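You operate a simulated robot arm through the tools that you are given. There is no shell and no other tool. Be economical: measure what you need, move in short steps, check, and stop when the job is done.

You run a simulated robot arm. Do the job below in one go: nothing can be reset, and whatever is moved stays where it is left.

## Task
Take the white drying bag from the top of the small table and put it on the fourth shelf from the bottom of the grey shelf unit. Then take the blue file marked "95" from the lower white wall shelf and put it on the roof of the open rack. Then pull the door open. The order counts.

Only the result counts: the job must be done as asked and must still hold three seconds after the hand-in. Knocking over, shifting, dropping, spilling or breaking anything else fails it.

## Robot
A 6-joint arm with a four-finger gripper on a trunk, on a base that drives. Base frame: it is fixed to the floor where the robot stands at the start and does not move with it; the origin is under the middle of the robot, x ahead of it, y to its left, z up. Lengths are in mm, angles in rad, forces in N, time in s.
With the tool pointing down near the work surface it reaches from about 620 to 800 mm from the robot's upright axis, wherever it stands. Its first joint turns from -2.897 to 2.897 rad. Places, roughly: blue file [0, -4500, 1250]; door [-300, 1700, 1000]; fourth shelf of the grey shelf unit [3200, 1400, 1100]; roof of the open rack [3800, -3100, 1900]. Payload 3.43 kg.
Tool frame: the origin (TCP) lies between the finger pads and is the grasp point; the fingertips stand 30 mm ahead of it; z points along the fingers, y is the line along which they close. Largest opening 120 mm; the body of the gripper starts 85 mm behind the TCP.
Orientation is that of the tool frame in the base frame, as [roll, pitch, yaw] about the fixed x, y, z axes, in that order (R = Rz(yaw) Ry(pitch) Rx(roll)). With the fingers straight down and closing along the base's y, the tool's x points along the base's -x, its y along +y and its z along -z.

## Interface
- The arm moves only by the tool send_rows. Its argument "series" is a list of rows, each a list of 3 entries, a list of its own where there are three numbers: the shift along the tool's x, y, z in mm, then the turn, a rotation vector about the tool's x, y, z in rad, then the closure in counts, from 0 (fully open) to 255 (shut). In form: [[[x, y, z], [rx, ry, rz], hand], ...]. A call has 1 to 12 rows; each row shifts and turns the commanded pose from where the row before left it, along the tool's axes as they then stand. A row lasts 0.2 s, in which the tool goes at most 50 mm and 0.15 rad; a call with a longer step from one row to the next is refused whole, and so is a gripper value outside its range. Where a pose cannot be reached the arm comes as near as it can. A force on the tool above 40 N (or 10 N above the force at the start of the call, whichever is more), or a blocked arm, ends the call early, and 0.2 s more pass. The fingers move at their own pace and stop on an object; they squeeze with about 29 N. The grip force told is the motor's: it shows also when the fingers shut on nothing. Time passes only in rows, and 0.2 s behind the last, so rows that do not move let the fingers close. The reply holds the time, the measured pose of the TCP, the force on the tool along the base axes, the opening and the grip force, in the units named above and with some noise, with the torque about the TCP (base axes, N m) and any sound that the robot's microphone picked up.
- Cameras (640 x 400 px; columns grow to the right, rows downward): "scene" is now at [-31.2, 260.6, 1651.6]; the picture's right is [0.98, 0.19, -0.00], its down [0.17, -0.88, -0.44] and it looks along [-0.08, 0.43, -0.90] (base axes); focal length 214 px, centre (320, 200). "wrist" rides on the gripper at [71, -17, -120] in the tool frame; the picture's right is [0.23, 0.97, 0.00], its down [-0.81, 0.19, -0.55] and it looks along [-0.54, 0.13, 0.83] (tool axes); focal length 275 px, centre (320, 200). There is no depth. A picture from a camera that has moved, and an enlarged one, comes with that camera's place and axes in the base frame and with its lens. The place of the scene camera against the robot may be out by one fixed shift of up to 18 mm in any direction.
- snapshot(camera): a new picture of that camera. The clock stands still meanwhile.
- move_column(by): slides the trunk up (or, below 0, down) by that many mm; the arm and the scene camera ride with it, the base frame stays. It gives what a move gives, with no picture.
- roll_base(legs): drives the robot by 1 to 6 legs, each [ahead, left, turn to the left] in mm, mm and rad, along the robot's own axes; the way and the turn of a leg run together, so that a leg with both is an arc; at most 1500 mm and 3.142 rad a leg. The arm and the cameras ride along, it lands a little off, and it stops where it bumps. It gives what a move gives.
- aim_head(pan, tilt): turns the head with the scene camera to pan (to the left, within 2.094 rad either way) and tilt (down, from -0.506 to 1.204), counted from straight ahead of the robot. It gives what a move gives.
- enlarge(camera, box): a new picture of the part [left, top, right, bottom] of that camera's present view, enlarged. The clock stands still meanwhile.
- job_done(): hands the job in; it is judged then, once.

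Work in short steps. Places have to be worked out from the pictures, the camera data and where the tool is seen: move nearer, look again, correct. Check each grasp and each placing, and mend what went wrong. You have 165 turns and 112 pictures in all, those below and enlarged ones among them. Open the gripper and draw the arm clear of the work before you hand the job in, unless the task says otherwise; then end with one line.

The tools are called after "Call:" as name(argument=value, ...) on one line, values as JSON. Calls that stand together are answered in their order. send_rows: Moves the arm, as the interface text tells. Its arguments: {"type":"object","properties":{"series":{"type":"array","items":{"type":"array"}}},"required":["series"]} The other tools are called the same way: move_column (by) slides the trunk up or down; roll_base (legs) drives the base; aim_head (pan, tilt) turns the head that bears the scene camera; snapshot (camera) takes a picture; enlarge (camera, box) takes an enlarged picture of a part of a camera's view; job_done () hands the job in.

At the start:

```text
clock: 0.0
tcp_pos: [-97.9, 653.0, 995.9]
tcp_rot: [3.142, -0.002, -3.141]
contact_force: [-0.4, -0.1, 0.2]
torque: [0.01, -0.01, 0.01]
opening: 120.1
finger_force: 0.2
trunk travel left (down, up): [-250.0, 290.0]
robot x, y, heading: [3.4, 0.7, -0.002]
head pan, tilt: [1.803, 1.117]
```

scene: 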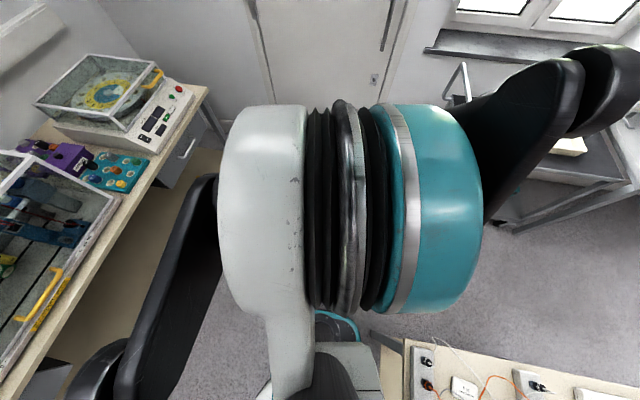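
wrist: 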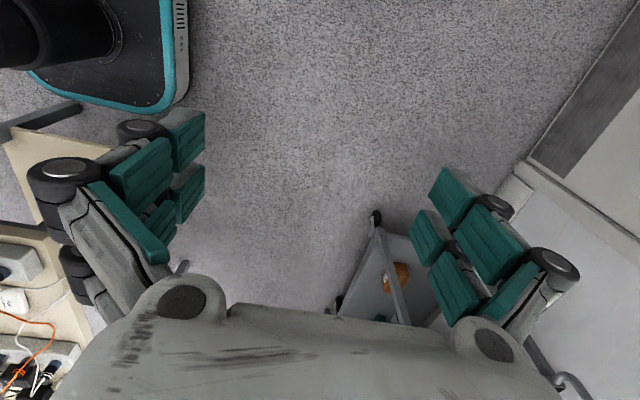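

The arm blocks most of the view; I'll turn the head ahead and level to look around the room.

Call:
aim_head(pan=0.0, tilt=0.3)

Call:
snapshot(camera="scene")

Call:
aim_head(pan=-1.5, tilt=0.3)

Call:
snapshot(camera="scene")

Call:
aim_head(pan=1.0, tilt=0.5)

Call:
snapshot(camera="scene")

Call:
aim_head(pan=2.09, tilt=0.5)

Call:
snapshot(camera="scene")

```text
clock: 1.8
tcp_pos: [-97.4, 653.2, 995.1]
tcp_rot: [3.141, 0.0, 3.141]
contact_force: [-0.7, 0.1, -0.1]
torque: [-0.01, 0.0, -0.01]
opening: 120.0
finger_force: 0.1
trunk travel left (down, up): [-250.0, 290.0]
robot x, y, heading: [1.6, 0.2, 0.004]
head pan, tilt: [0.0, 0.3]
```

```text
109 pictures are left
camera scene: at [73.6, 201.9, 1718.7], right [0.02, -1.0, 0.0], down [-0.3, -0.01, -0.96], along [0.95, 0.02, -0.3], focal length 214 px, centre (320, 200)
```

scene: 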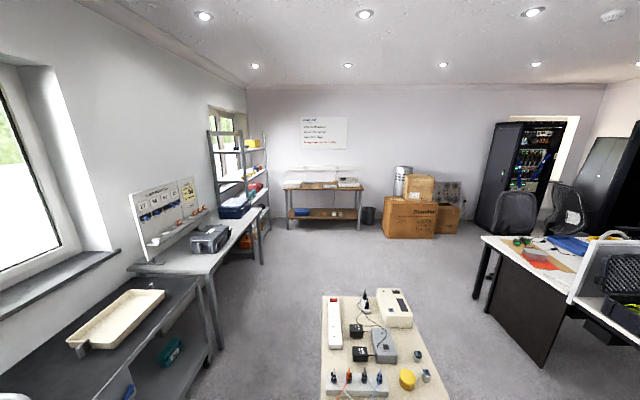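

```text
clock: 3.4
tcp_pos: [-98.4, 653.7, 995.3]
tcp_rot: [-3.141, 0.001, 3.141]
contact_force: [0.7, -0.1, 0.6]
torque: [-0.02, -0.01, 0.04]
opening: 120.2
finger_force: 0.0
trunk travel left (down, up): [-250.0, 290.0]
robot x, y, heading: [-1.5, -0.8, -0.004]
head pan, tilt: [-1.499, 0.3]
```

```text
108 pictures are left
camera scene: at [-10.9, 106.8, 1718.8], right [-1.0, -0.09, 0.0], down [-0.03, 0.29, -0.96], along [0.09, -0.95, -0.3], focal length 214 px, centre (320, 200)
```

scene: 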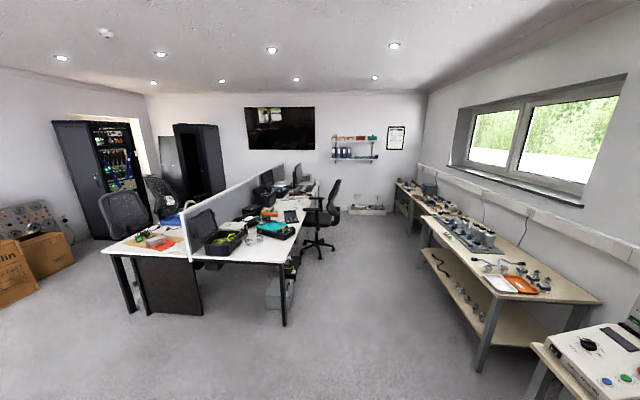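

```text
clock: 5.7
tcp_pos: [-98.2, 654.0, 994.8]
tcp_rot: [3.141, -0.001, 3.141]
contact_force: [0.1, 0.4, 0.5]
torque: [-0.02, 0.01, -0.01]
opening: 119.7
finger_force: 0.0
trunk travel left (down, up): [-250.0, 290.0]
robot x, y, heading: [0.5, -0.2, -0.001]
head pan, tilt: [1.0, 0.499]
```

```text
107 pictures are left
camera scene: at [30.7, 275.5, 1700.3], right [0.83, -0.55, 0.0], down [-0.27, -0.4, -0.88], along [0.49, 0.73, -0.48], focal length 214 px, centre (320, 200)
```

scene: 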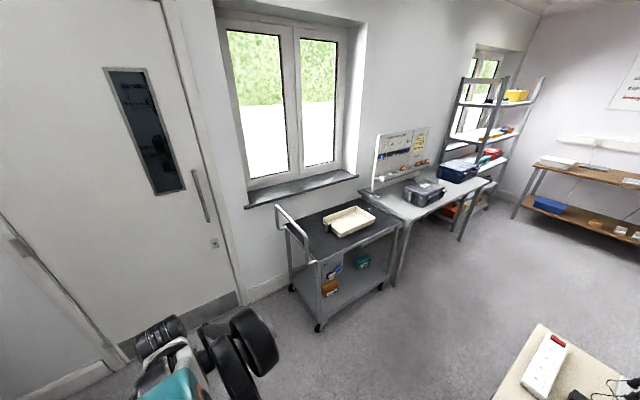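

```text
clock: 7.0
tcp_pos: [-97.0, 654.8, 994.8]
tcp_rot: [-3.14, 0.0, 3.141]
contact_force: [0.7, -0.4, 1.1]
torque: [-0.01, 0.0, 0.01]
opening: 120.1
finger_force: 0.1
trunk travel left (down, up): [-250.0, 290.0]
robot x, y, heading: [1.2, -0.9, -0.004]
head pan, tilt: [2.089, 0.499]
```

```text
106 pictures are left
camera scene: at [-63.4, 279.6, 1700.3], right [0.88, 0.48, 0.0], down [0.23, -0.42, -0.88], along [-0.42, 0.77, -0.48], focal length 214 px, centre (320, 200)
```

scene: 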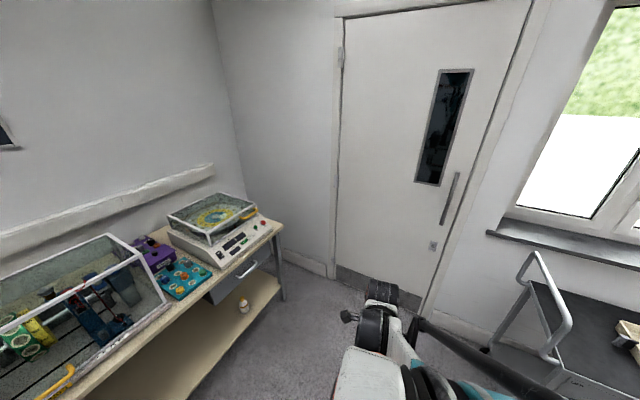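

I need to identify the bag; enlarging views of the front table and far table.

Call:
aim_head(pan=0.0, tilt=0.8)

Call:
snapshot(camera="scene")

Call:
aim_head(pan=0.0, tilt=0.3)

Call:
enlarge(camera="scene", box=[190, 110, 390, 240])

Call:
enlarge(camera="scene", box=[460, 100, 640, 260])

```text
clock: 9.0
tcp_pos: [-99.2, 653.2, 997.0]
tcp_rot: [3.141, 0.001, -3.141]
contact_force: [-1.1, 0.3, 0.2]
torque: [-0.02, 0.02, -0.01]
opening: 119.7
finger_force: 0.2
trunk travel left (down, up): [-250.0, 290.0]
robot x, y, heading: [1.9, -0.4, 0.006]
head pan, tilt: [0.0, 0.799]
```

```text
105 pictures are left
camera scene: at [60.9, 201.6, 1674.4], right [0.02, -1.0, 0.0], down [-0.72, -0.02, -0.7], along [0.7, 0.02, -0.72], focal length 214 px, centre (320, 200)
```

scene: 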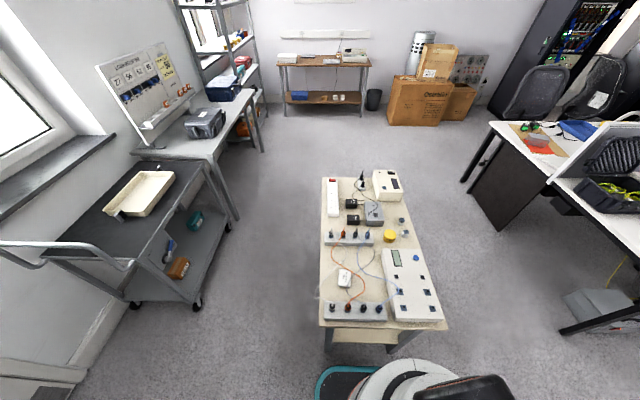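

```text
clock: 9.9
tcp_pos: [-98.2, 653.1, 995.7]
tcp_rot: [3.141, 0.0, -3.141]
contact_force: [0.1, 1.0, 0.2]
torque: [0.0, 0.0, -0.02]
opening: 119.8
finger_force: 0.1
trunk travel left (down, up): [-250.0, 290.0]
robot x, y, heading: [0.7, -0.1, -0.001]
head pan, tilt: [0.0, 0.3]
```

```text
3.08 times, centred on (290, 175) of scene
camera zoom: at [73.6, 200.7, 1718.7], right [0.01, -1.0, 0.0], down [-0.3, 0.0, -0.95], along [0.95, 0.01, -0.3], focal length 660 px, centre (412, 277)
```

zoom: 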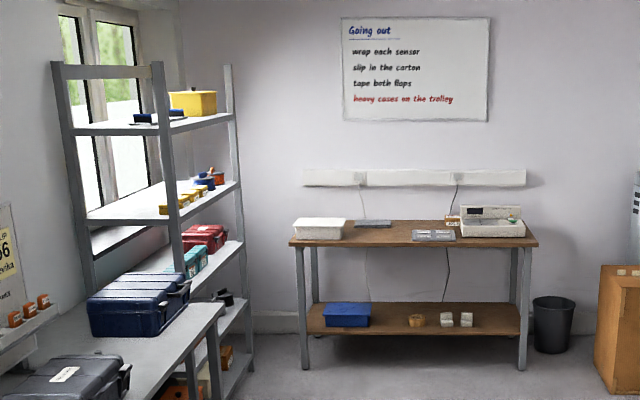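

```text
2.50 times, centred on (550, 180) of scene
camera zoom: at [73.6, 200.7, 1718.7], right [0.01, -1.0, 0.0], down [-0.3, 0.0, -0.95], along [0.95, 0.01, -0.3], focal length 536 px, centre (-255, 250)
```

zoom: 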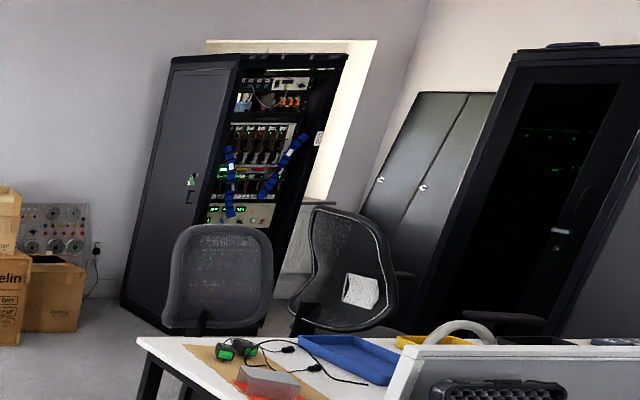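

The packing table on the far wall (front edge about x=3800, y −500…950) looks like the small table, and the open rack is the server cabinet at (3800,−3100). I'll drive back and around the right side of the front table, turn so the arm leads toward +x.

Call:
roll_base(legs=[[-200, 0, 0], [0, -820, 0], [0, 0, -1.571]])

Call:
aim_head(pan=1.2, tilt=0.5)

Call:
snapshot(camera="scene")

```text
clock: 19.4
tcp_pos: [456.2, -733.7, 996.5]
tcp_rot: [3.141, 0.001, 1.57]
contact_force: [-0.1, -0.1, -0.5]
torque: [0.0, -0.01, 0.01]
opening: 120.0
finger_force: 0.0
trunk travel left (down, up): [-250.0, 290.0]
robot x, y, heading: [-200.2, -833.1, -1.568]
head pan, tilt: [0.0, 0.3]
```

```text
clock: 20.8
tcp_pos: [454.6, -733.0, 995.8]
tcp_rot: [3.141, -0.001, 1.57]
contact_force: [0.5, -0.5, 1.1]
torque: [0.01, 0.02, -0.02]
opening: 120.4
finger_force: 0.0
trunk travel left (down, up): [-250.0, 290.0]
robot x, y, heading: [-197.9, -834.0, -1.572]
head pan, tilt: [1.201, 0.499]
```

```text
102 pictures are left
camera scene: at [85.8, -845.5, 1700.3], right [-0.37, -0.93, 0.0], down [-0.44, 0.18, -0.88], along [0.81, -0.33, -0.48], focal length 214 px, centre (320, 200)
```

scene: 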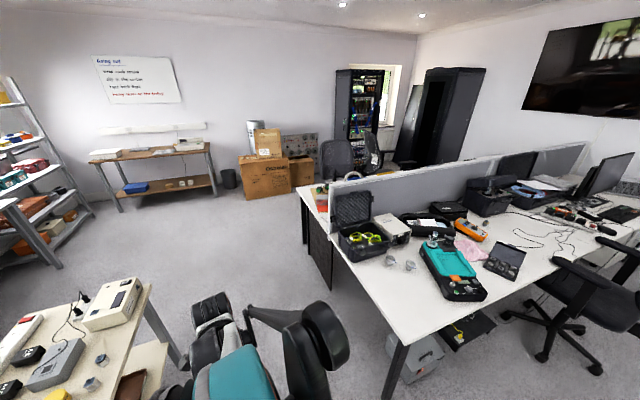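

Aisle between front table (y≈−280) and desk (y≈−1175): centre on y≈−730 and drive toward +x.

Call:
roll_base(legs=[[-105, 0, 0], [0, 1400, 0], [0, 1000, 0], [-500, 300, 0]])

Call:
aim_head(pan=1.8, tilt=0.5)

Call:
snapshot(camera="scene")

```text
clock: 36.1
tcp_pos: [3143.0, -146.0, 995.5]
tcp_rot: [3.141, 0.0, 1.565]
contact_force: [-0.4, 0.2, -0.5]
torque: [-0.04, 0.03, 0.03]
opening: 120.1
finger_force: 0.0
trunk travel left (down, up): [-250.0, 290.0]
robot x, y, heading: [2490.1, -239.3, -1.58]
head pan, tilt: [1.201, 0.499]
```

```text
clock: 37.1
tcp_pos: [3143.8, -146.1, 994.9]
tcp_rot: [3.141, -0.001, 1.566]
contact_force: [0.7, 0.8, 0.1]
torque: [-0.01, 0.01, -0.02]
opening: 120.1
finger_force: 0.0
trunk travel left (down, up): [-250.0, 290.0]
robot x, y, heading: [2491.5, -242.0, -1.574]
head pan, tilt: [1.799, 0.499]
```

```text
101 pictures are left
camera scene: at [2779.0, -202.8, 1700.3], right [0.21, -0.98, 0.0], down [-0.47, -0.1, -0.88], along [0.86, 0.19, -0.48], focal length 214 px, centre (320, 200)
```

scene: 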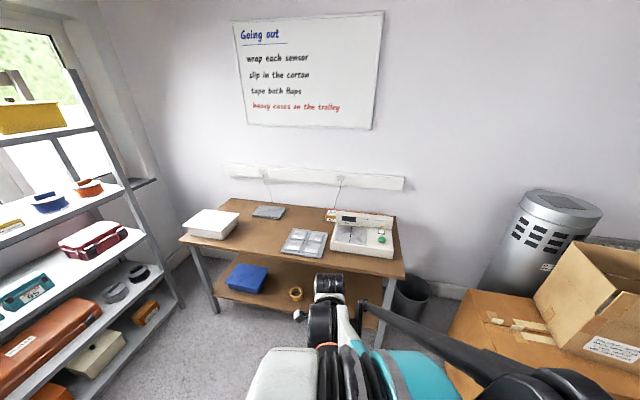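

Look closer at the tabletop items.

Call:
enlarge(camera="scene", box=[170, 180, 430, 330])

Call:
enlarge(camera="scene", box=[0, 60, 190, 400])

```text
2.46 times, centred on (300, 255) of scene
camera zoom: at [2779.0, -202.8, 1700.3], right [0.21, -0.98, 0.0], down [-0.47, -0.1, -0.88], along [0.86, 0.19, -0.48], focal length 528 px, centre (369, 65)
```

zoom: 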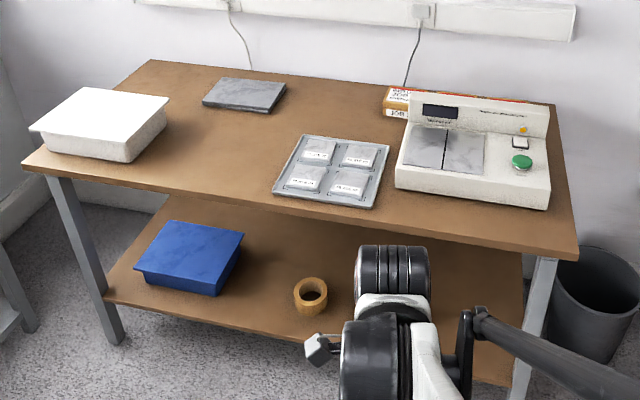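

```text
1.18 times, centred on (95, 230) of scene
camera zoom: at [2779.0, -202.8, 1700.3], right [0.21, -0.98, 0.0], down [-0.47, -0.1, -0.88], along [0.86, 0.19, -0.48], focal length 252 px, centre (585, 165)
```

zoom: 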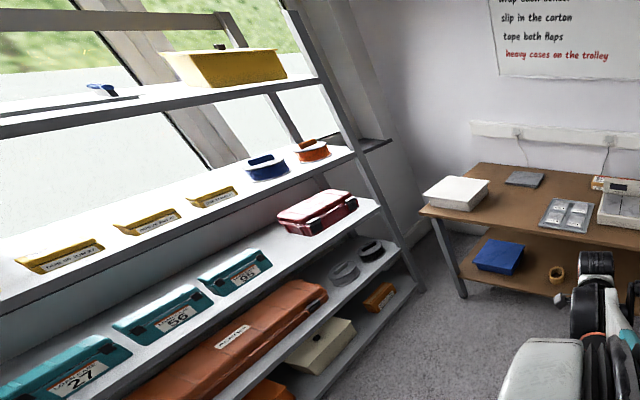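

Call:
enlarge(camera="scene", box=[270, 200, 400, 270])

```text
4.92 times, centred on (335, 235) of scene
camera zoom: at [2779.0, -202.8, 1700.3], right [0.21, -0.98, 0.0], down [-0.47, -0.1, -0.88], along [0.86, 0.19, -0.48], focal length 1056 px, centre (246, 28)
```

zoom: 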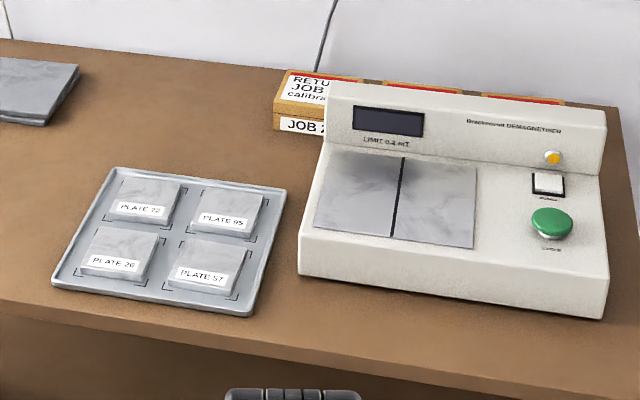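

No bag on this table. I'll turn the head back to inspect the front table and other surfaces from this side.

Call:
aim_head(pan=-1.6, tilt=0.4)

Call:
snapshot(camera="scene")

Call:
enlarge(camera="scene", box=[290, 150, 450, 250])

Call:
aim_head(pan=0.3, tilt=0.4)

Call:
snapshot(camera="scene")

```text
clock: 40.0
tcp_pos: [3143.9, -145.5, 994.8]
tcp_rot: [-3.141, 0.0, 1.566]
contact_force: [-0.3, 0.3, -0.4]
torque: [0.01, -0.02, -0.01]
opening: 119.6
finger_force: 0.0
trunk travel left (down, up): [-250.0, 290.0]
robot x, y, heading: [2489.4, -240.4, -1.581]
head pan, tilt: [-1.6, 0.4]
```

```text
97 pictures are left
camera scene: at [2597.5, -220.7, 1709.5], right [0.02, 1.0, 0.0], down [0.39, -0.01, -0.92], along [-0.92, 0.02, -0.39], focal length 214 px, centre (320, 200)
```

scene: 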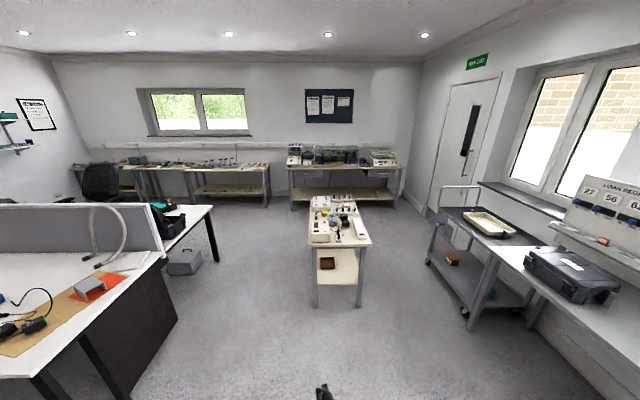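

```text
4.00 times, centred on (370, 200) of scene
camera zoom: at [2597.5, -220.7, 1709.5], right [0.02, 1.0, 0.0], down [0.39, -0.01, -0.92], along [-0.92, 0.02, -0.39], focal length 858 px, centre (120, 200)
```

zoom: 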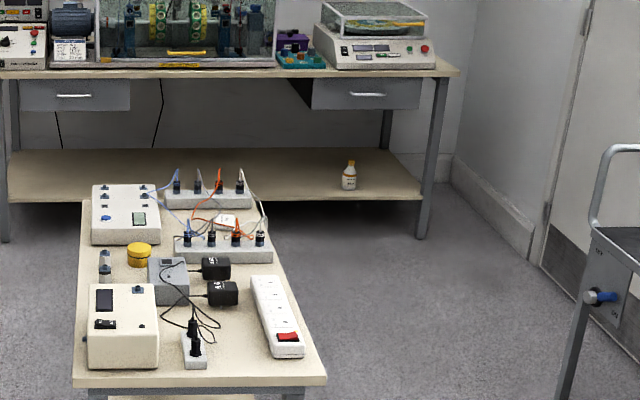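

```text
clock: 41.9
tcp_pos: [3143.8, -146.4, 995.0]
tcp_rot: [-3.141, -0.001, 1.566]
contact_force: [0.3, 0.2, 0.4]
torque: [-0.02, 0.0, 0.01]
opening: 120.0
finger_force: 0.0
trunk travel left (down, up): [-250.0, 290.0]
robot x, y, heading: [2487.1, -239.6, -1.576]
head pan, tilt: [0.3, 0.4]
```

```text
95 pictures are left
camera scene: at [2715.8, -311.4, 1709.5], right [-0.96, -0.28, 0.0], down [-0.11, 0.37, -0.92], along [0.25, -0.89, -0.39], focal length 214 px, centre (320, 200)
```

scene: 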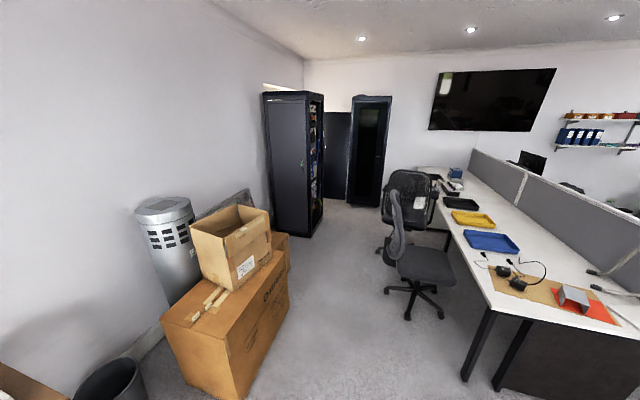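

The centre table is likely the small table; a small white item lies among the cables. Zoom in on it.

Call:
aim_head(pan=-1.6, tilt=0.4)

Call:
enlarge(camera="scene", box=[325, 190, 365, 215])

```text
clock: 43.8
tcp_pos: [3143.2, -146.3, 994.9]
tcp_rot: [3.141, 0.0, 1.566]
contact_force: [0.5, -0.2, -0.2]
torque: [0.02, 0.0, 0.06]
opening: 120.0
finger_force: 0.0
trunk travel left (down, up): [-250.0, 290.0]
robot x, y, heading: [2489.7, -242.6, -1.579]
head pan, tilt: [-1.6, 0.4]
```

```text
16.00 times, centred on (345, 202) of scene
camera zoom: at [2597.5, -220.9, 1709.5], right [0.02, 1.0, 0.0], down [0.39, -0.01, -0.92], along [-0.92, 0.01, -0.39], focal length 3432 px, centre (-80, 160)
```

zoom: 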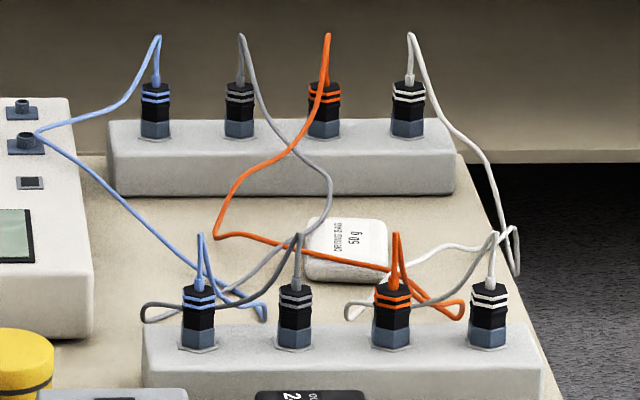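

It reads "DRYING BAG 50 g", on the centre table at about (478, 97, 745), between two terminal strips with cables. I'll raise the trunk and drive back the way I came so the arm ends above it.

Call:
move_column(by=150)

Call:
roll_base(legs=[[500, -300, 0], [0, -1250, 0], [0, -1130, 0], [-740, 0, 0]])

Call:
aim_head(pan=1.5, tilt=1.0)

Call:
snapshot(camera="scene")

Call:
snapshot(camera="wrist")

```text
clock: 45.5
tcp_pos: [3143.6, -145.4, 1144.7]
tcp_rot: [-3.142, 0.001, 1.565]
contact_force: [1.0, 0.2, 0.0]
torque: [0.0, 0.0, -0.01]
opening: 119.8
finger_force: 0.0
trunk travel left (down, up): [-400.0, 140.0]
robot x, y, heading: [2491.1, -240.3, -1.571]
head pan, tilt: [-1.6, 0.4]
```

```text
clock: 63.7
tcp_pos: [466.1, 111.8, 1144.4]
tcp_rot: [3.141, 0.001, 1.561]
contact_force: [0.5, 1.1, -0.5]
torque: [-0.01, 0.02, -0.04]
opening: 119.9
finger_force: 0.0
trunk travel left (down, up): [-400.0, 140.0]
robot x, y, heading: [-189.2, 22.6, -1.58]
head pan, tilt: [-1.6, 0.4]
```

```text
clock: 66.4
tcp_pos: [465.4, 112.6, 1145.6]
tcp_rot: [3.141, 0.0, 1.563]
contact_force: [-0.5, 0.1, -0.6]
torque: [0.03, 0.0, 0.0]
opening: 119.7
finger_force: 0.1
trunk travel left (down, up): [-400.0, 140.0]
robot x, y, heading: [-189.9, 19.6, -1.575]
head pan, tilt: [1.499, 1.0]
```

```text
93 pictures are left
camera scene: at [81.7, 30.3, 1809.2], right [-0.09, -1.0, 0.0], down [-0.84, 0.07, -0.54], along [0.54, -0.05, -0.84], focal length 214 px, centre (320, 200)
```

scene: 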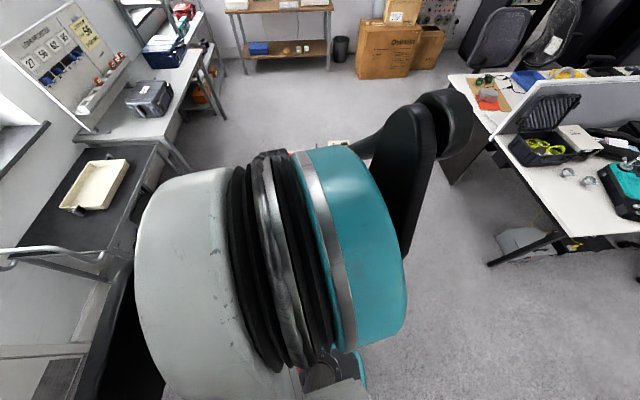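

```text
92 pictures are left
camera wrist: at [449.6, 181.5, 1265.8], right [0.97, 0.22, 0.0], down [0.19, -0.81, 0.55], along [0.12, -0.54, -0.83], focal length 275 px, centre (320, 200)
```

wrist: 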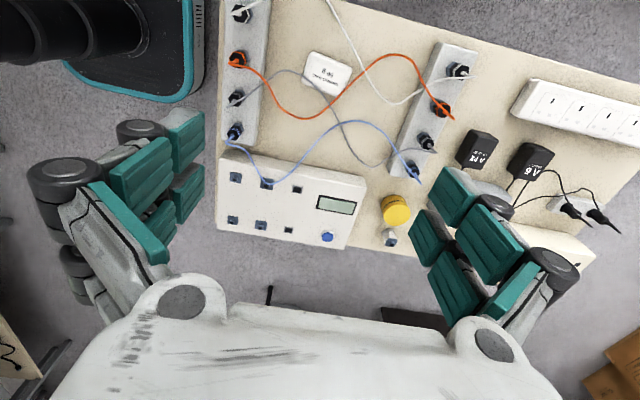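

Call:
enlarge(camera="wrist", box=[210, 0, 490, 190])

```text
2.11 times, centred on (350, 95) of wrist
camera zoom: at [449.6, 181.5, 1265.8], right [0.97, 0.22, 0.0], down [0.19, -0.81, 0.55], along [0.12, -0.54, -0.83], focal length 580 px, centre (257, 421)
```

zoom: 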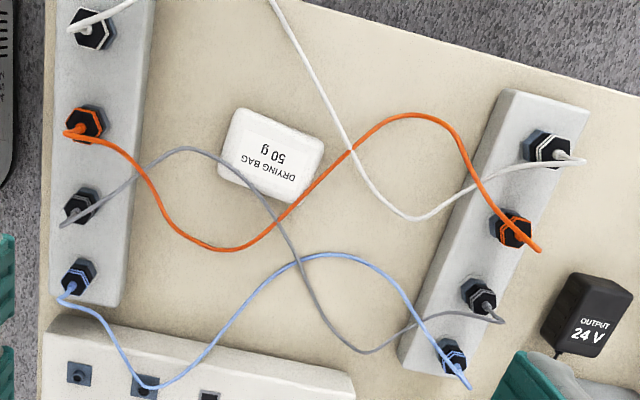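

Bag centre ≈ (476,103), ~73×52 mm, long side nearly along x; grey and orange cables pass close to two corners. I need a closer, more oblique view: move tool +y 120 and lower the trunk 200.

Call:
send_rows(series=[[[40, 0, 0], [0, 0, 0], 0], [[40, 0, 0], [0, 0, 0], 0], [[40, 0, 0], [0, 0, 0], 0]])

Call:
move_column(by=-200)

Call:
snapshot(camera="wrist")

```text
clock: 67.2
tcp_pos: [467.4, 232.8, 1144.7]
tcp_rot: [-3.141, 0.001, 1.565]
contact_force: [0.0, 0.7, -0.4]
torque: [-0.05, 0.01, -0.02]
opening: 120.0
finger_force: 0.1
trunk travel left (down, up): [-400.0, 140.0]
robot x, y, heading: [-189.4, 18.9, -1.584]
head pan, tilt: [1.499, 1.0]
```

```text
clock: 69.4
tcp_pos: [466.3, 231.1, 943.9]
tcp_rot: [-3.141, 0.0, 1.562]
contact_force: [0.0, 0.1, 0.6]
torque: [-0.01, 0.02, 0.01]
opening: 119.9
finger_force: 0.0
trunk travel left (down, up): [-200.0, 340.0]
robot x, y, heading: [-187.5, 19.4, -1.579]
head pan, tilt: [1.499, 1.0]
```

```text
90 pictures are left
camera wrist: at [450.7, 301.1, 1066.0], right [0.97, 0.22, 0.0], down [0.19, -0.81, 0.55], along [0.12, -0.54, -0.83], focal length 275 px, centre (320, 200)
```

wrist: 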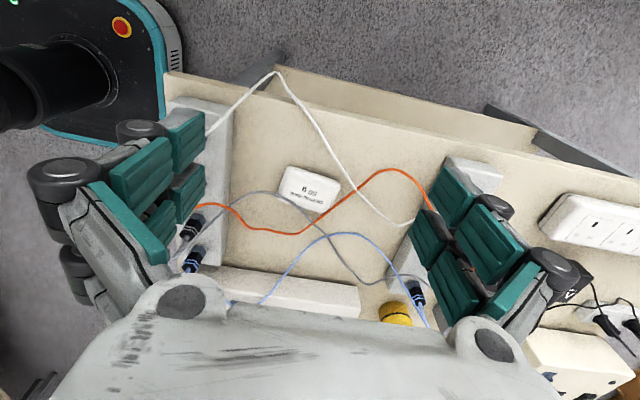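

Call:
enlarge(camera="wrist", box=[230, 130, 390, 250])

```text
3.33 times, centred on (310, 190) of wrist
camera zoom: at [450.7, 301.1, 1066.0], right [0.97, 0.22, 0.0], down [0.19, -0.81, 0.55], along [0.12, -0.54, -0.83], focal length 918 px, centre (353, 233)
```

zoom: 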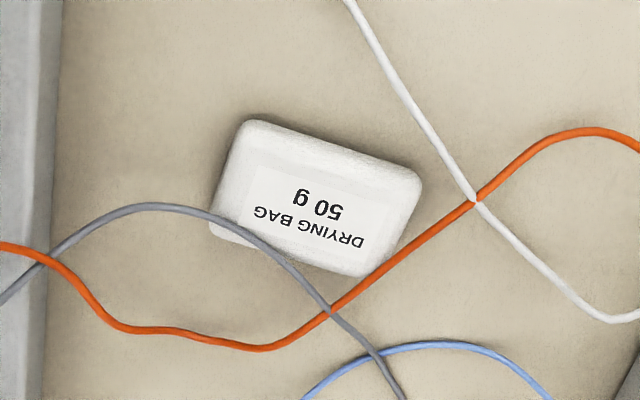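

Bag corners triangulate to about (446,135),(517,124),(507,74),(439,90), top z≈747; the cables sit just above its two −y corners. Plan: press lightly on the free part with closed fingers, drag it ~25 mm toward (−x,+y) clear of cables, then grip. Closing and moving above (472,120).

Call:
send_rows(series=[[[-37, 2, 0], [0, 0, 0], 255], [[-37, 2, 0], [0, 0, 0], 255], [[-37, 2, 0], [0, 0, 0], 255], [[0, 0, 0], [0, 0, 0], 255]])

Call:
move_column(by=-120)

Call:
snapshot(camera="wrist")

```text
clock: 70.4
tcp_pos: [471.3, 119.0, 944.8]
tcp_rot: [3.141, -0.001, 1.565]
contact_force: [-0.4, -0.3, 0.3]
torque: [0.02, -0.02, 0.01]
opening: 0.1
finger_force: 29.1
trunk travel left (down, up): [-200.0, 340.0]
robot x, y, heading: [-191.3, 18.6, -1.579]
head pan, tilt: [1.499, 1.0]
```

```text
clock: 71.9
tcp_pos: [471.2, 120.0, 825.2]
tcp_rot: [-3.141, 0.0, 1.563]
contact_force: [0.2, -0.4, 0.2]
torque: [0.02, -0.01, -0.02]
opening: 0.1
finger_force: 29.1
trunk travel left (down, up): [-80.0, 460.0]
robot x, y, heading: [-188.0, 15.8, -1.579]
head pan, tilt: [1.499, 1.0]
```

```text
88 pictures are left
camera wrist: at [455.5, 189.2, 946.1], right [0.97, 0.22, 0.0], down [0.19, -0.81, 0.55], along [0.12, -0.54, -0.83], focal length 275 px, centre (320, 200)
```

wrist: 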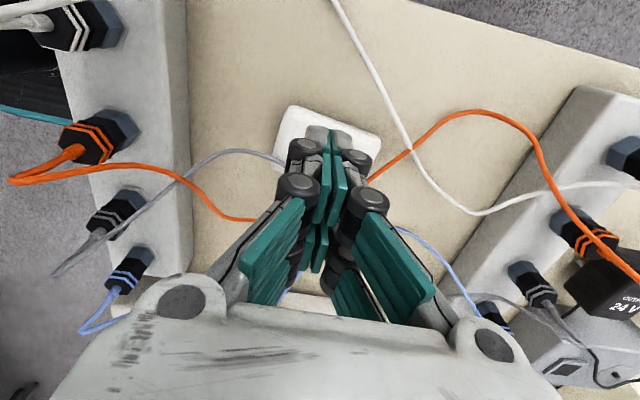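

Tip is over the bag's free side. Lowering in small steps until light contact.

Call:
send_rows(series=[[[0, 0, 25], [0, 0, 0], 255], [[0, 0, 16], [0, 0, 0], 255], [[0, 0, 2], [0, 0, 0], 255], [[0, 0, 2], [0, 0, 0], 255]])

Call:
send_rows(series=[[[0, 0, 2], [0, 0, 0], 255]])

Call:
send_rows(series=[[[0, 0, 1], [0, 0, 0], 255]])

```text
clock: 72.9
tcp_pos: [472.1, 118.3, 780.1]
tcp_rot: [-3.141, 0.0, 1.561]
contact_force: [0.6, -0.6, -0.8]
torque: [0.01, 0.02, 0.01]
opening: 0.0
finger_force: 29.0
trunk travel left (down, up): [-80.0, 460.0]
robot x, y, heading: [-187.5, 18.6, -1.577]
head pan, tilt: [1.499, 1.0]
```

```text
clock: 73.3
tcp_pos: [472.9, 119.5, 777.3]
tcp_rot: [3.141, 0.001, 1.562]
contact_force: [-0.7, 0.6, -0.1]
torque: [-0.01, -0.02, -0.01]
opening: 0.0
finger_force: 29.0
trunk travel left (down, up): [-80.0, 460.0]
robot x, y, heading: [-188.7, 16.5, -1.573]
head pan, tilt: [1.499, 1.0]
```

```text
clock: 73.7
tcp_pos: [472.1, 119.0, 778.0]
tcp_rot: [3.141, 0.0, 1.562]
contact_force: [0.0, 0.0, -0.2]
torque: [0.0, 0.02, 0.0]
opening: 0.1
finger_force: 28.9
trunk travel left (down, up): [-80.0, 460.0]
robot x, y, heading: [-186.5, 21.9, -1.578]
head pan, tilt: [1.499, 1.0]
```

Call:
send_rows(series=[[[0, 0, 2], [0, 0, 0], 255]])

Call:
send_rows(series=[[[0, 0, 2], [0, 0, 0], 255]])

Call:
send_rows(series=[[[0, 0, 1], [0, 0, 0], 255]])

Call:
enlarge(camera="wrist", box=[220, 60, 440, 230])

```text
clock: 74.1
tcp_pos: [472.3, 118.7, 774.5]
tcp_rot: [3.141, -0.002, 1.563]
contact_force: [1.3, 0.3, 0.0]
torque: [0.04, -0.01, -0.05]
opening: 0.0
finger_force: 28.6
trunk travel left (down, up): [-80.0, 460.0]
robot x, y, heading: [-189.6, 18.1, -1.581]
head pan, tilt: [1.499, 1.0]
```

```text
clock: 74.5
tcp_pos: [470.9, 118.8, 774.7]
tcp_rot: [3.139, -0.001, 1.564]
contact_force: [5.5, 1.9, 19.2]
torque: [-0.02, -0.13, 0.06]
opening: 6.1
finger_force: 29.3
trunk travel left (down, up): [-80.0, 460.0]
robot x, y, heading: [-191.1, 18.6, -1.582]
head pan, tilt: [1.499, 1.0]
```

```text
clock: 74.9
tcp_pos: [471.4, 118.9, 774.9]
tcp_rot: [3.139, 0.001, 1.562]
contact_force: [10.5, 2.1, 37.5]
torque: [-0.12, -0.26, 0.11]
opening: 6.0
finger_force: 29.3
trunk travel left (down, up): [-80.0, 460.0]
robot x, y, heading: [-187.5, 16.3, -1.579]
head pan, tilt: [1.499, 1.0]
```

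```text
2.35 times, centred on (330, 145) of wrist
camera zoom: at [454.9, 189.0, 894.7], right [0.97, 0.22, 0.0], down [0.18, -0.81, 0.55], along [0.13, -0.54, -0.83], focal length 648 px, centre (296, 329)
```

zoom: 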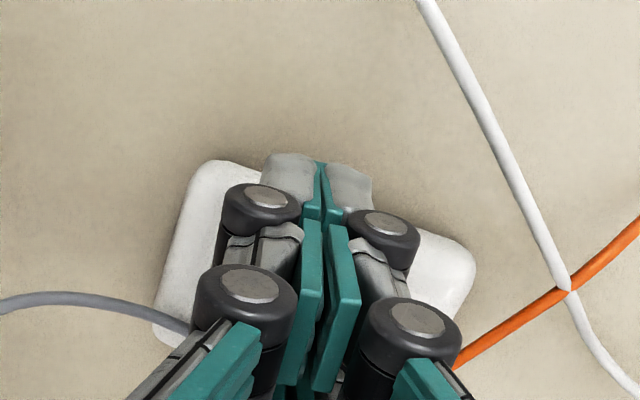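

Contact at tip z≈745 (37 N, too firm). Ease up 1 mm and drag (−x,+y) in small steps.

Call:
send_rows(series=[[[0, 0, -1], [0, 0, 0], 255], [[3, -3, 0], [0, 0, 0], 255], [[4, -4, 0], [0, 0, 0], 255]])

Call:
enlarge(camera="wrist", box=[220, 60, 440, 230])

```text
clock: 75.7
tcp_pos: [463.5, 124.6, 773.8]
tcp_rot: [3.141, 0.0, 1.561]
contact_force: [5.3, -8.4, 30.5]
torque: [-0.4, -0.21, 0.04]
opening: 5.9
finger_force: 29.3
trunk travel left (down, up): [-80.0, 460.0]
robot x, y, heading: [-188.1, 19.5, -1.577]
head pan, tilt: [1.499, 1.0]
```

```text
2.35 times, centred on (330, 145) of wrist
camera zoom: at [447.9, 194.3, 894.8], right [0.98, 0.22, 0.0], down [0.18, -0.81, 0.55], along [0.12, -0.54, -0.83], focal length 648 px, centre (296, 329)
```

zoom: 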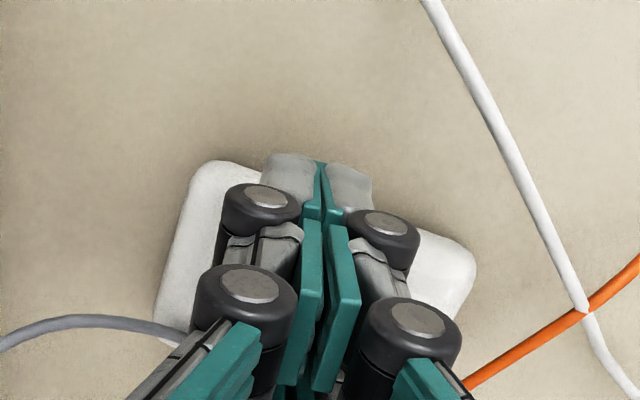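

The bag moves with the tool and the cables stay put. Continue dragging ~20 mm.

Call:
send_rows(series=[[[4, -4, 0], [0, 0, 0], 255], [[4, -4, 0], [0, 0, 0], 255], [[4, -4, 0], [0, 0, 0], 255], [[4, -4, 0], [0, 0, 0], 255], [[4, -3, 0], [0, 0, 0], 255], [[4, -2, 0], [0, 0, 0], 255]])

Call:
send_rows(series=[[[0, 0, -8], [0, 0, 0], 255], [[0, 0, -45], [0, 0, 0], 255], [[20, 0, -45], [0, 0, 0], 0], [[20, 0, 0], [0, 0, 0], 0], [[0, 0, 0], [0, 0, 0], 0]])

Call:
enlarge(camera="wrist", box=[190, 40, 470, 230])

```text
clock: 77.1
tcp_pos: [442.5, 148.8, 774.4]
tcp_rot: [3.142, 0.001, 1.56]
contact_force: [3.2, -8.4, 25.7]
torque: [-0.34, -0.06, -0.03]
opening: 6.2
finger_force: 29.2
trunk travel left (down, up): [-80.0, 460.0]
robot x, y, heading: [-192.2, 19.0, -1.578]
head pan, tilt: [1.499, 1.0]
```

```text
clock: 78.5
tcp_pos: [467.2, 196.6, 847.0]
tcp_rot: [3.141, 0.0, 1.562]
contact_force: [-0.1, -0.4, -0.2]
torque: [0.0, 0.02, 0.01]
opening: 119.9
finger_force: 0.0
trunk travel left (down, up): [-80.0, 460.0]
robot x, y, heading: [-189.0, 21.1, -1.582]
head pan, tilt: [1.499, 1.0]
stopped in row 5: the arm was blocked; the commanded pose is now the measured one
```

```text
2.11 times, centred on (330, 135) of wrist
camera zoom: at [450.5, 267.0, 967.2], right [0.97, 0.22, 0.0], down [0.18, -0.81, 0.55], along [0.12, -0.54, -0.83], focal length 580 px, centre (299, 337)
```

zoom: 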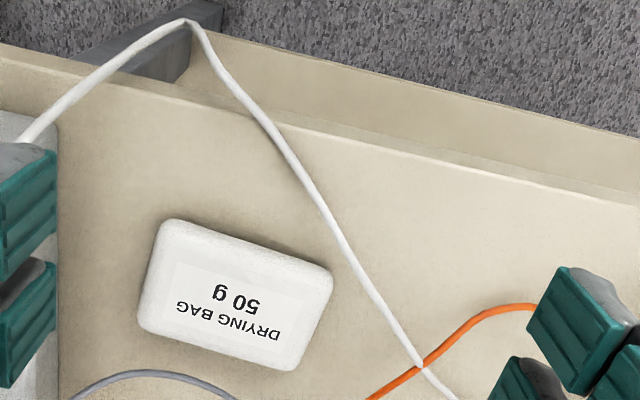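

The arm was blocked – probably the opening left finger met the left strip/plug. Look at the full view before moving.

Call:
snapshot(camera="wrist")

```text
84 pictures are left
camera wrist: at [450.5, 267.0, 967.2], right [0.97, 0.22, 0.0], down [0.18, -0.81, 0.55], along [0.12, -0.54, -0.83], focal length 275 px, centre (320, 200)
```

wrist: 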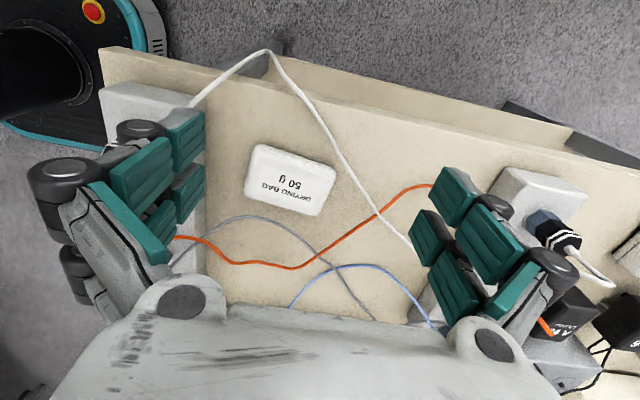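

Raise straight up and re-inspect the strip.

Call:
send_rows(series=[[[0, 0, -20], [0, 0, 0], 0], [[0, 0, -40], [0, 0, 0], 0]])

Call:
move_column(by=180)

Call:
snapshot(camera="wrist")

```text
clock: 79.3
tcp_pos: [492.2, 207.5, 876.8]
tcp_rot: [-3.139, 0.0, 1.564]
contact_force: [-0.8, 0.1, -0.5]
torque: [0.01, 0.03, 0.0]
opening: 120.0
finger_force: 0.1
trunk travel left (down, up): [-80.0, 460.0]
robot x, y, heading: [-193.1, 16.3, -1.576]
head pan, tilt: [1.499, 1.0]
stopped in row 2: the arm was blocked; the commanded pose is now the measured one
```

```text
clock: 81.3
tcp_pos: [491.5, 207.7, 1056.5]
tcp_rot: [3.141, -0.001, 1.566]
contact_force: [0.3, -0.7, 0.6]
torque: [0.02, -0.01, -0.01]
opening: 120.2
finger_force: 0.0
trunk travel left (down, up): [-260.0, 280.0]
robot x, y, heading: [-189.0, 17.7, -1.574]
head pan, tilt: [1.499, 1.0]
```

```text
83 pictures are left
camera wrist: at [475.2, 277.7, 1177.9], right [0.97, 0.22, 0.0], down [0.19, -0.81, 0.55], along [0.12, -0.54, -0.83], focal length 275 px, centre (320, 200)
```

wrist: 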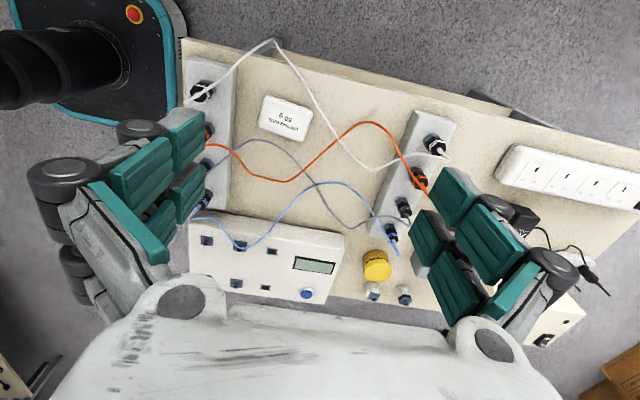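

The block was just a kinematic height limit, not contact; strips and cables look untouched. The bag now sits at about (451,136), yaw −8°. Lower, move over it, rotate to align, partly close.

Call:
send_rows(series=[[[0, 0, 40], [0, 0, 0], 70], [[0, 0, 35], [0, 0, 0], 70], [[-36, -20.5, 0], [0, 0, 0], 70], [[-36, -20.5, 0], [0, 0, 0], 70], [[0, 0, 0], [0, 0, 0.134], 70]])

Call:
move_column(by=-150)

Call:
snapshot(camera="wrist")

```text
clock: 82.5
tcp_pos: [449.1, 134.9, 982.9]
tcp_rot: [3.14, 0.0, 1.432]
contact_force: [-0.3, 0.4, -0.9]
torque: [-0.01, -0.01, -0.02]
opening: 87.2
finger_force: 0.1
trunk travel left (down, up): [-260.0, 280.0]
robot x, y, heading: [-191.4, 17.2, -1.582]
head pan, tilt: [1.499, 1.0]
```

```text
clock: 84.2
tcp_pos: [448.6, 134.7, 834.9]
tcp_rot: [3.139, -0.001, 1.43]
contact_force: [0.2, -0.2, -0.3]
torque: [-0.01, -0.02, 0.0]
opening: 86.9
finger_force: 0.1
trunk travel left (down, up): [-110.0, 430.0]
robot x, y, heading: [-191.3, 18.8, -1.575]
head pan, tilt: [1.499, 1.0]
```

```text
82 pictures are left
camera wrist: at [442.7, 207.3, 954.6], right [1.0, 0.09, 0.0], down [0.08, -0.83, 0.55], along [0.05, -0.55, -0.83], focal length 275 px, centre (320, 200)
```

wrist: 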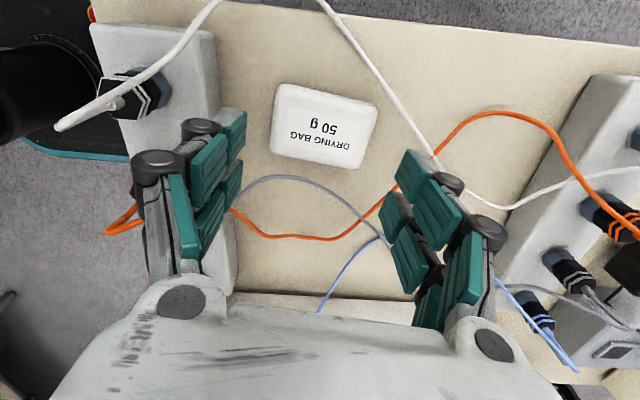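

Alignment checks out within 3 mm. Small correction and descend.

Call:
send_rows(series=[[[3, 2, 30], [0, 0, 0], 70], [[0, 0, 28], [0, 0, 0], 70]])

Call:
snapshot(camera="wrist")

```text
clock: 84.8
tcp_pos: [451.7, 137.6, 775.3]
tcp_rot: [3.141, -0.001, 1.431]
contact_force: [-0.5, 0.8, 0.5]
torque: [-0.01, -0.04, -0.01]
opening: 87.1
finger_force: 0.0
trunk travel left (down, up): [-110.0, 430.0]
robot x, y, heading: [-186.7, 16.3, -1.579]
head pan, tilt: [1.499, 1.0]
```

```text
81 pictures are left
camera wrist: at [445.4, 210.5, 895.6], right [1.0, 0.09, 0.0], down [0.08, -0.83, 0.55], along [0.05, -0.55, -0.83], focal length 275 px, centre (320, 200)
```

wrist: 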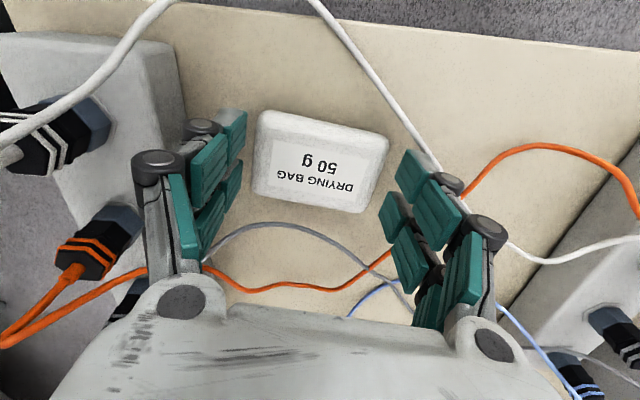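

Fingers straddle the bag with cables clear. Descend the last ~10 mm in small steps.

Call:
send_rows(series=[[[0, 0, 5], [0, 0, 0], 70], [[0, 0, 3], [0, 0, 0], 70], [[0, 0, 1.5], [0, 0, 0], 70]])

Call:
send_rows(series=[[[0, 0, 2], [0, 0, 0], 70]])

```text
clock: 85.6
tcp_pos: [450.3, 139.3, 765.9]
tcp_rot: [3.141, 0.001, 1.43]
contact_force: [-0.4, 0.9, -0.3]
torque: [0.0, 0.02, 0.03]
opening: 87.1
finger_force: 0.0
trunk travel left (down, up): [-110.0, 430.0]
robot x, y, heading: [-190.8, 15.6, -1.583]
head pan, tilt: [1.499, 1.0]
```

```text
clock: 86.0
tcp_pos: [452.2, 138.1, 763.0]
tcp_rot: [3.14, 0.0, 1.43]
contact_force: [-0.1, -0.9, -0.2]
torque: [0.01, 0.02, -0.01]
opening: 87.1
finger_force: 0.1
trunk travel left (down, up): [-110.0, 430.0]
robot x, y, heading: [-187.5, 20.5, -1.578]
head pan, tilt: [1.499, 1.0]
```

Tips at ≈733 without contact. Close, then lift a little and check.

Call:
send_rows(series=[[[0, 0, 0], [0, 0, 0], 150], [[0, 0, 0], [0, 0, 0], 255], [[0, 0, 0], [0, 0, 0], 255], [[0, 0, 0], [0, 0, 0], 255]])

Call:
send_rows(series=[[[0, 0, -20], [0, 0, 0], 255], [[0, 0, -40], [0, 0, 0], 255]])

Call:
snapshot(camera="wrist")

```text
clock: 87.0
tcp_pos: [451.5, 138.2, 763.7]
tcp_rot: [3.141, 0.0, 1.432]
contact_force: [-0.8, -0.5, 1.1]
torque: [0.02, 0.1, 0.0]
opening: 79.5
finger_force: 29.1
trunk travel left (down, up): [-110.0, 430.0]
robot x, y, heading: [-185.5, 18.3, -1.579]
head pan, tilt: [1.499, 1.0]
```

```text
clock: 87.6
tcp_pos: [452.5, 138.2, 824.1]
tcp_rot: [-3.141, 0.001, 1.43]
contact_force: [-0.3, 0.7, 5.1]
torque: [-0.04, -0.02, 0.04]
opening: 15.1
finger_force: 17.3
trunk travel left (down, up): [-110.0, 430.0]
robot x, y, heading: [-188.0, 17.7, -1.575]
head pan, tilt: [1.499, 1.0]
```

```text
80 pictures are left
camera wrist: at [445.4, 209.9, 944.9], right [1.0, 0.09, 0.0], down [0.08, -0.83, 0.55], along [0.05, -0.55, -0.83], focal length 275 px, centre (320, 200)
```

wrist: 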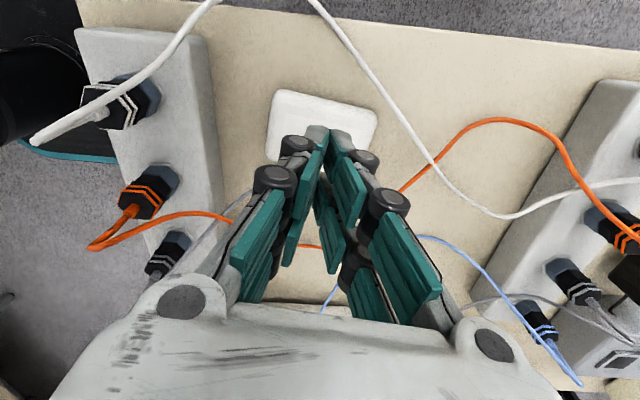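

The grip slipped off the bag's edge (bag ~80 mm wide at its base). Reopen and inspect position, then grip lower.

Call:
send_rows(series=[[[0, 0, 0], [0, 0, 0], 55], [[0, 0, 0], [0, 0, 0], 55], [[0, 0, 0], [0, 0, 0], 55]])

Call:
enlarge(camera="wrist", box=[120, 60, 440, 260])

```text
clock: 88.4
tcp_pos: [453.5, 136.8, 824.5]
tcp_rot: [-3.139, -0.001, 1.431]
contact_force: [0.1, -0.5, -0.3]
torque: [0.01, 0.04, 0.04]
opening: 94.1
finger_force: 0.1
trunk travel left (down, up): [-110.0, 430.0]
robot x, y, heading: [-185.4, 18.9, -1.576]
head pan, tilt: [1.499, 1.0]
```

```text
2.00 times, centred on (280, 160) of wrist
camera zoom: at [445.5, 209.9, 944.8], right [1.0, 0.09, 0.0], down [0.08, -0.83, 0.55], along [0.05, -0.55, -0.83], focal length 551 px, centre (400, 280)
```

zoom: 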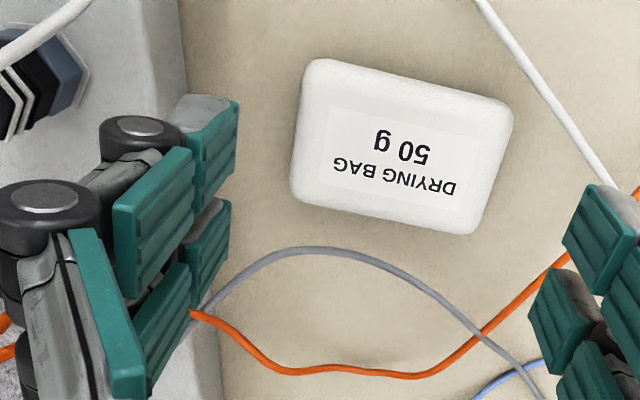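

Bag unmoved at (452.7,137.3). Descend again, deeper, feeling for the table.

Call:
send_rows(series=[[[0, 0, 30], [0, 0, 0], 60], [[0, 0, 30], [0, 0, 0], 60], [[0, 0, 2], [0, 0, 0], 60]])

Call:
send_rows(series=[[[0, 0, 2], [0, 0, 0], 60]])

Call:
send_rows(series=[[[0, 0, 2], [0, 0, 0], 60]])

```text
clock: 89.2
tcp_pos: [452.3, 138.9, 762.6]
tcp_rot: [-3.141, 0.0, 1.432]
contact_force: [0.5, 0.0, 0.2]
torque: [0.01, 0.01, -0.01]
opening: 92.0
finger_force: 0.0
trunk travel left (down, up): [-110.0, 430.0]
robot x, y, heading: [-186.2, 17.8, -1.576]
head pan, tilt: [1.499, 1.0]
```

```text
clock: 89.6
tcp_pos: [452.3, 139.1, 761.3]
tcp_rot: [-3.141, -0.001, 1.431]
contact_force: [0.3, -0.6, 0.0]
torque: [-0.02, -0.02, 0.01]
opening: 91.5
finger_force: 0.1
trunk travel left (down, up): [-110.0, 430.0]
robot x, y, heading: [-189.2, 16.8, -1.573]
head pan, tilt: [1.499, 1.0]
```

```text
clock: 90.0
tcp_pos: [452.8, 138.7, 758.7]
tcp_rot: [3.14, -0.001, 1.431]
contact_force: [0.5, 0.0, -0.5]
torque: [-0.01, -0.02, 0.02]
opening: 91.8
finger_force: 0.1
trunk travel left (down, up): [-110.0, 430.0]
robot x, y, heading: [-186.2, 14.6, -1.574]
head pan, tilt: [1.499, 1.0]
```

Call:
send_rows(series=[[[0, 0, 2], [0, 0, 0], 60]])

Call:
send_rows(series=[[[0, 0, 2], [0, 0, 0], 60]])

Call:
send_rows(series=[[[0, 0, 2], [0, 0, 0], 60]])

```text
clock: 90.4
tcp_pos: [452.8, 137.8, 756.3]
tcp_rot: [-3.141, 0.0, 1.432]
contact_force: [0.2, -0.1, -0.1]
torque: [0.01, -0.01, -0.02]
opening: 91.5
finger_force: 0.0
trunk travel left (down, up): [-110.0, 430.0]
robot x, y, heading: [-192.2, 18.1, -1.572]
head pan, tilt: [1.499, 1.0]
```

```text
clock: 90.8
tcp_pos: [452.1, 139.0, 752.9]
tcp_rot: [3.141, -0.001, 1.432]
contact_force: [0.4, 0.0, 0.6]
torque: [0.0, -0.02, 0.02]
opening: 91.9
finger_force: 0.0
trunk travel left (down, up): [-110.0, 430.0]
robot x, y, heading: [-189.3, 19.6, -1.574]
head pan, tilt: [1.499, 1.0]
```

```text
clock: 91.2
tcp_pos: [452.8, 138.2, 751.9]
tcp_rot: [-3.14, 0.001, 1.431]
contact_force: [0.2, -0.4, -0.5]
torque: [0.01, 0.01, 0.01]
opening: 91.6
finger_force: 0.1
trunk travel left (down, up): [-110.0, 430.0]
robot x, y, heading: [-187.3, 18.1, -1.58]
head pan, tilt: [1.499, 1.0]
```

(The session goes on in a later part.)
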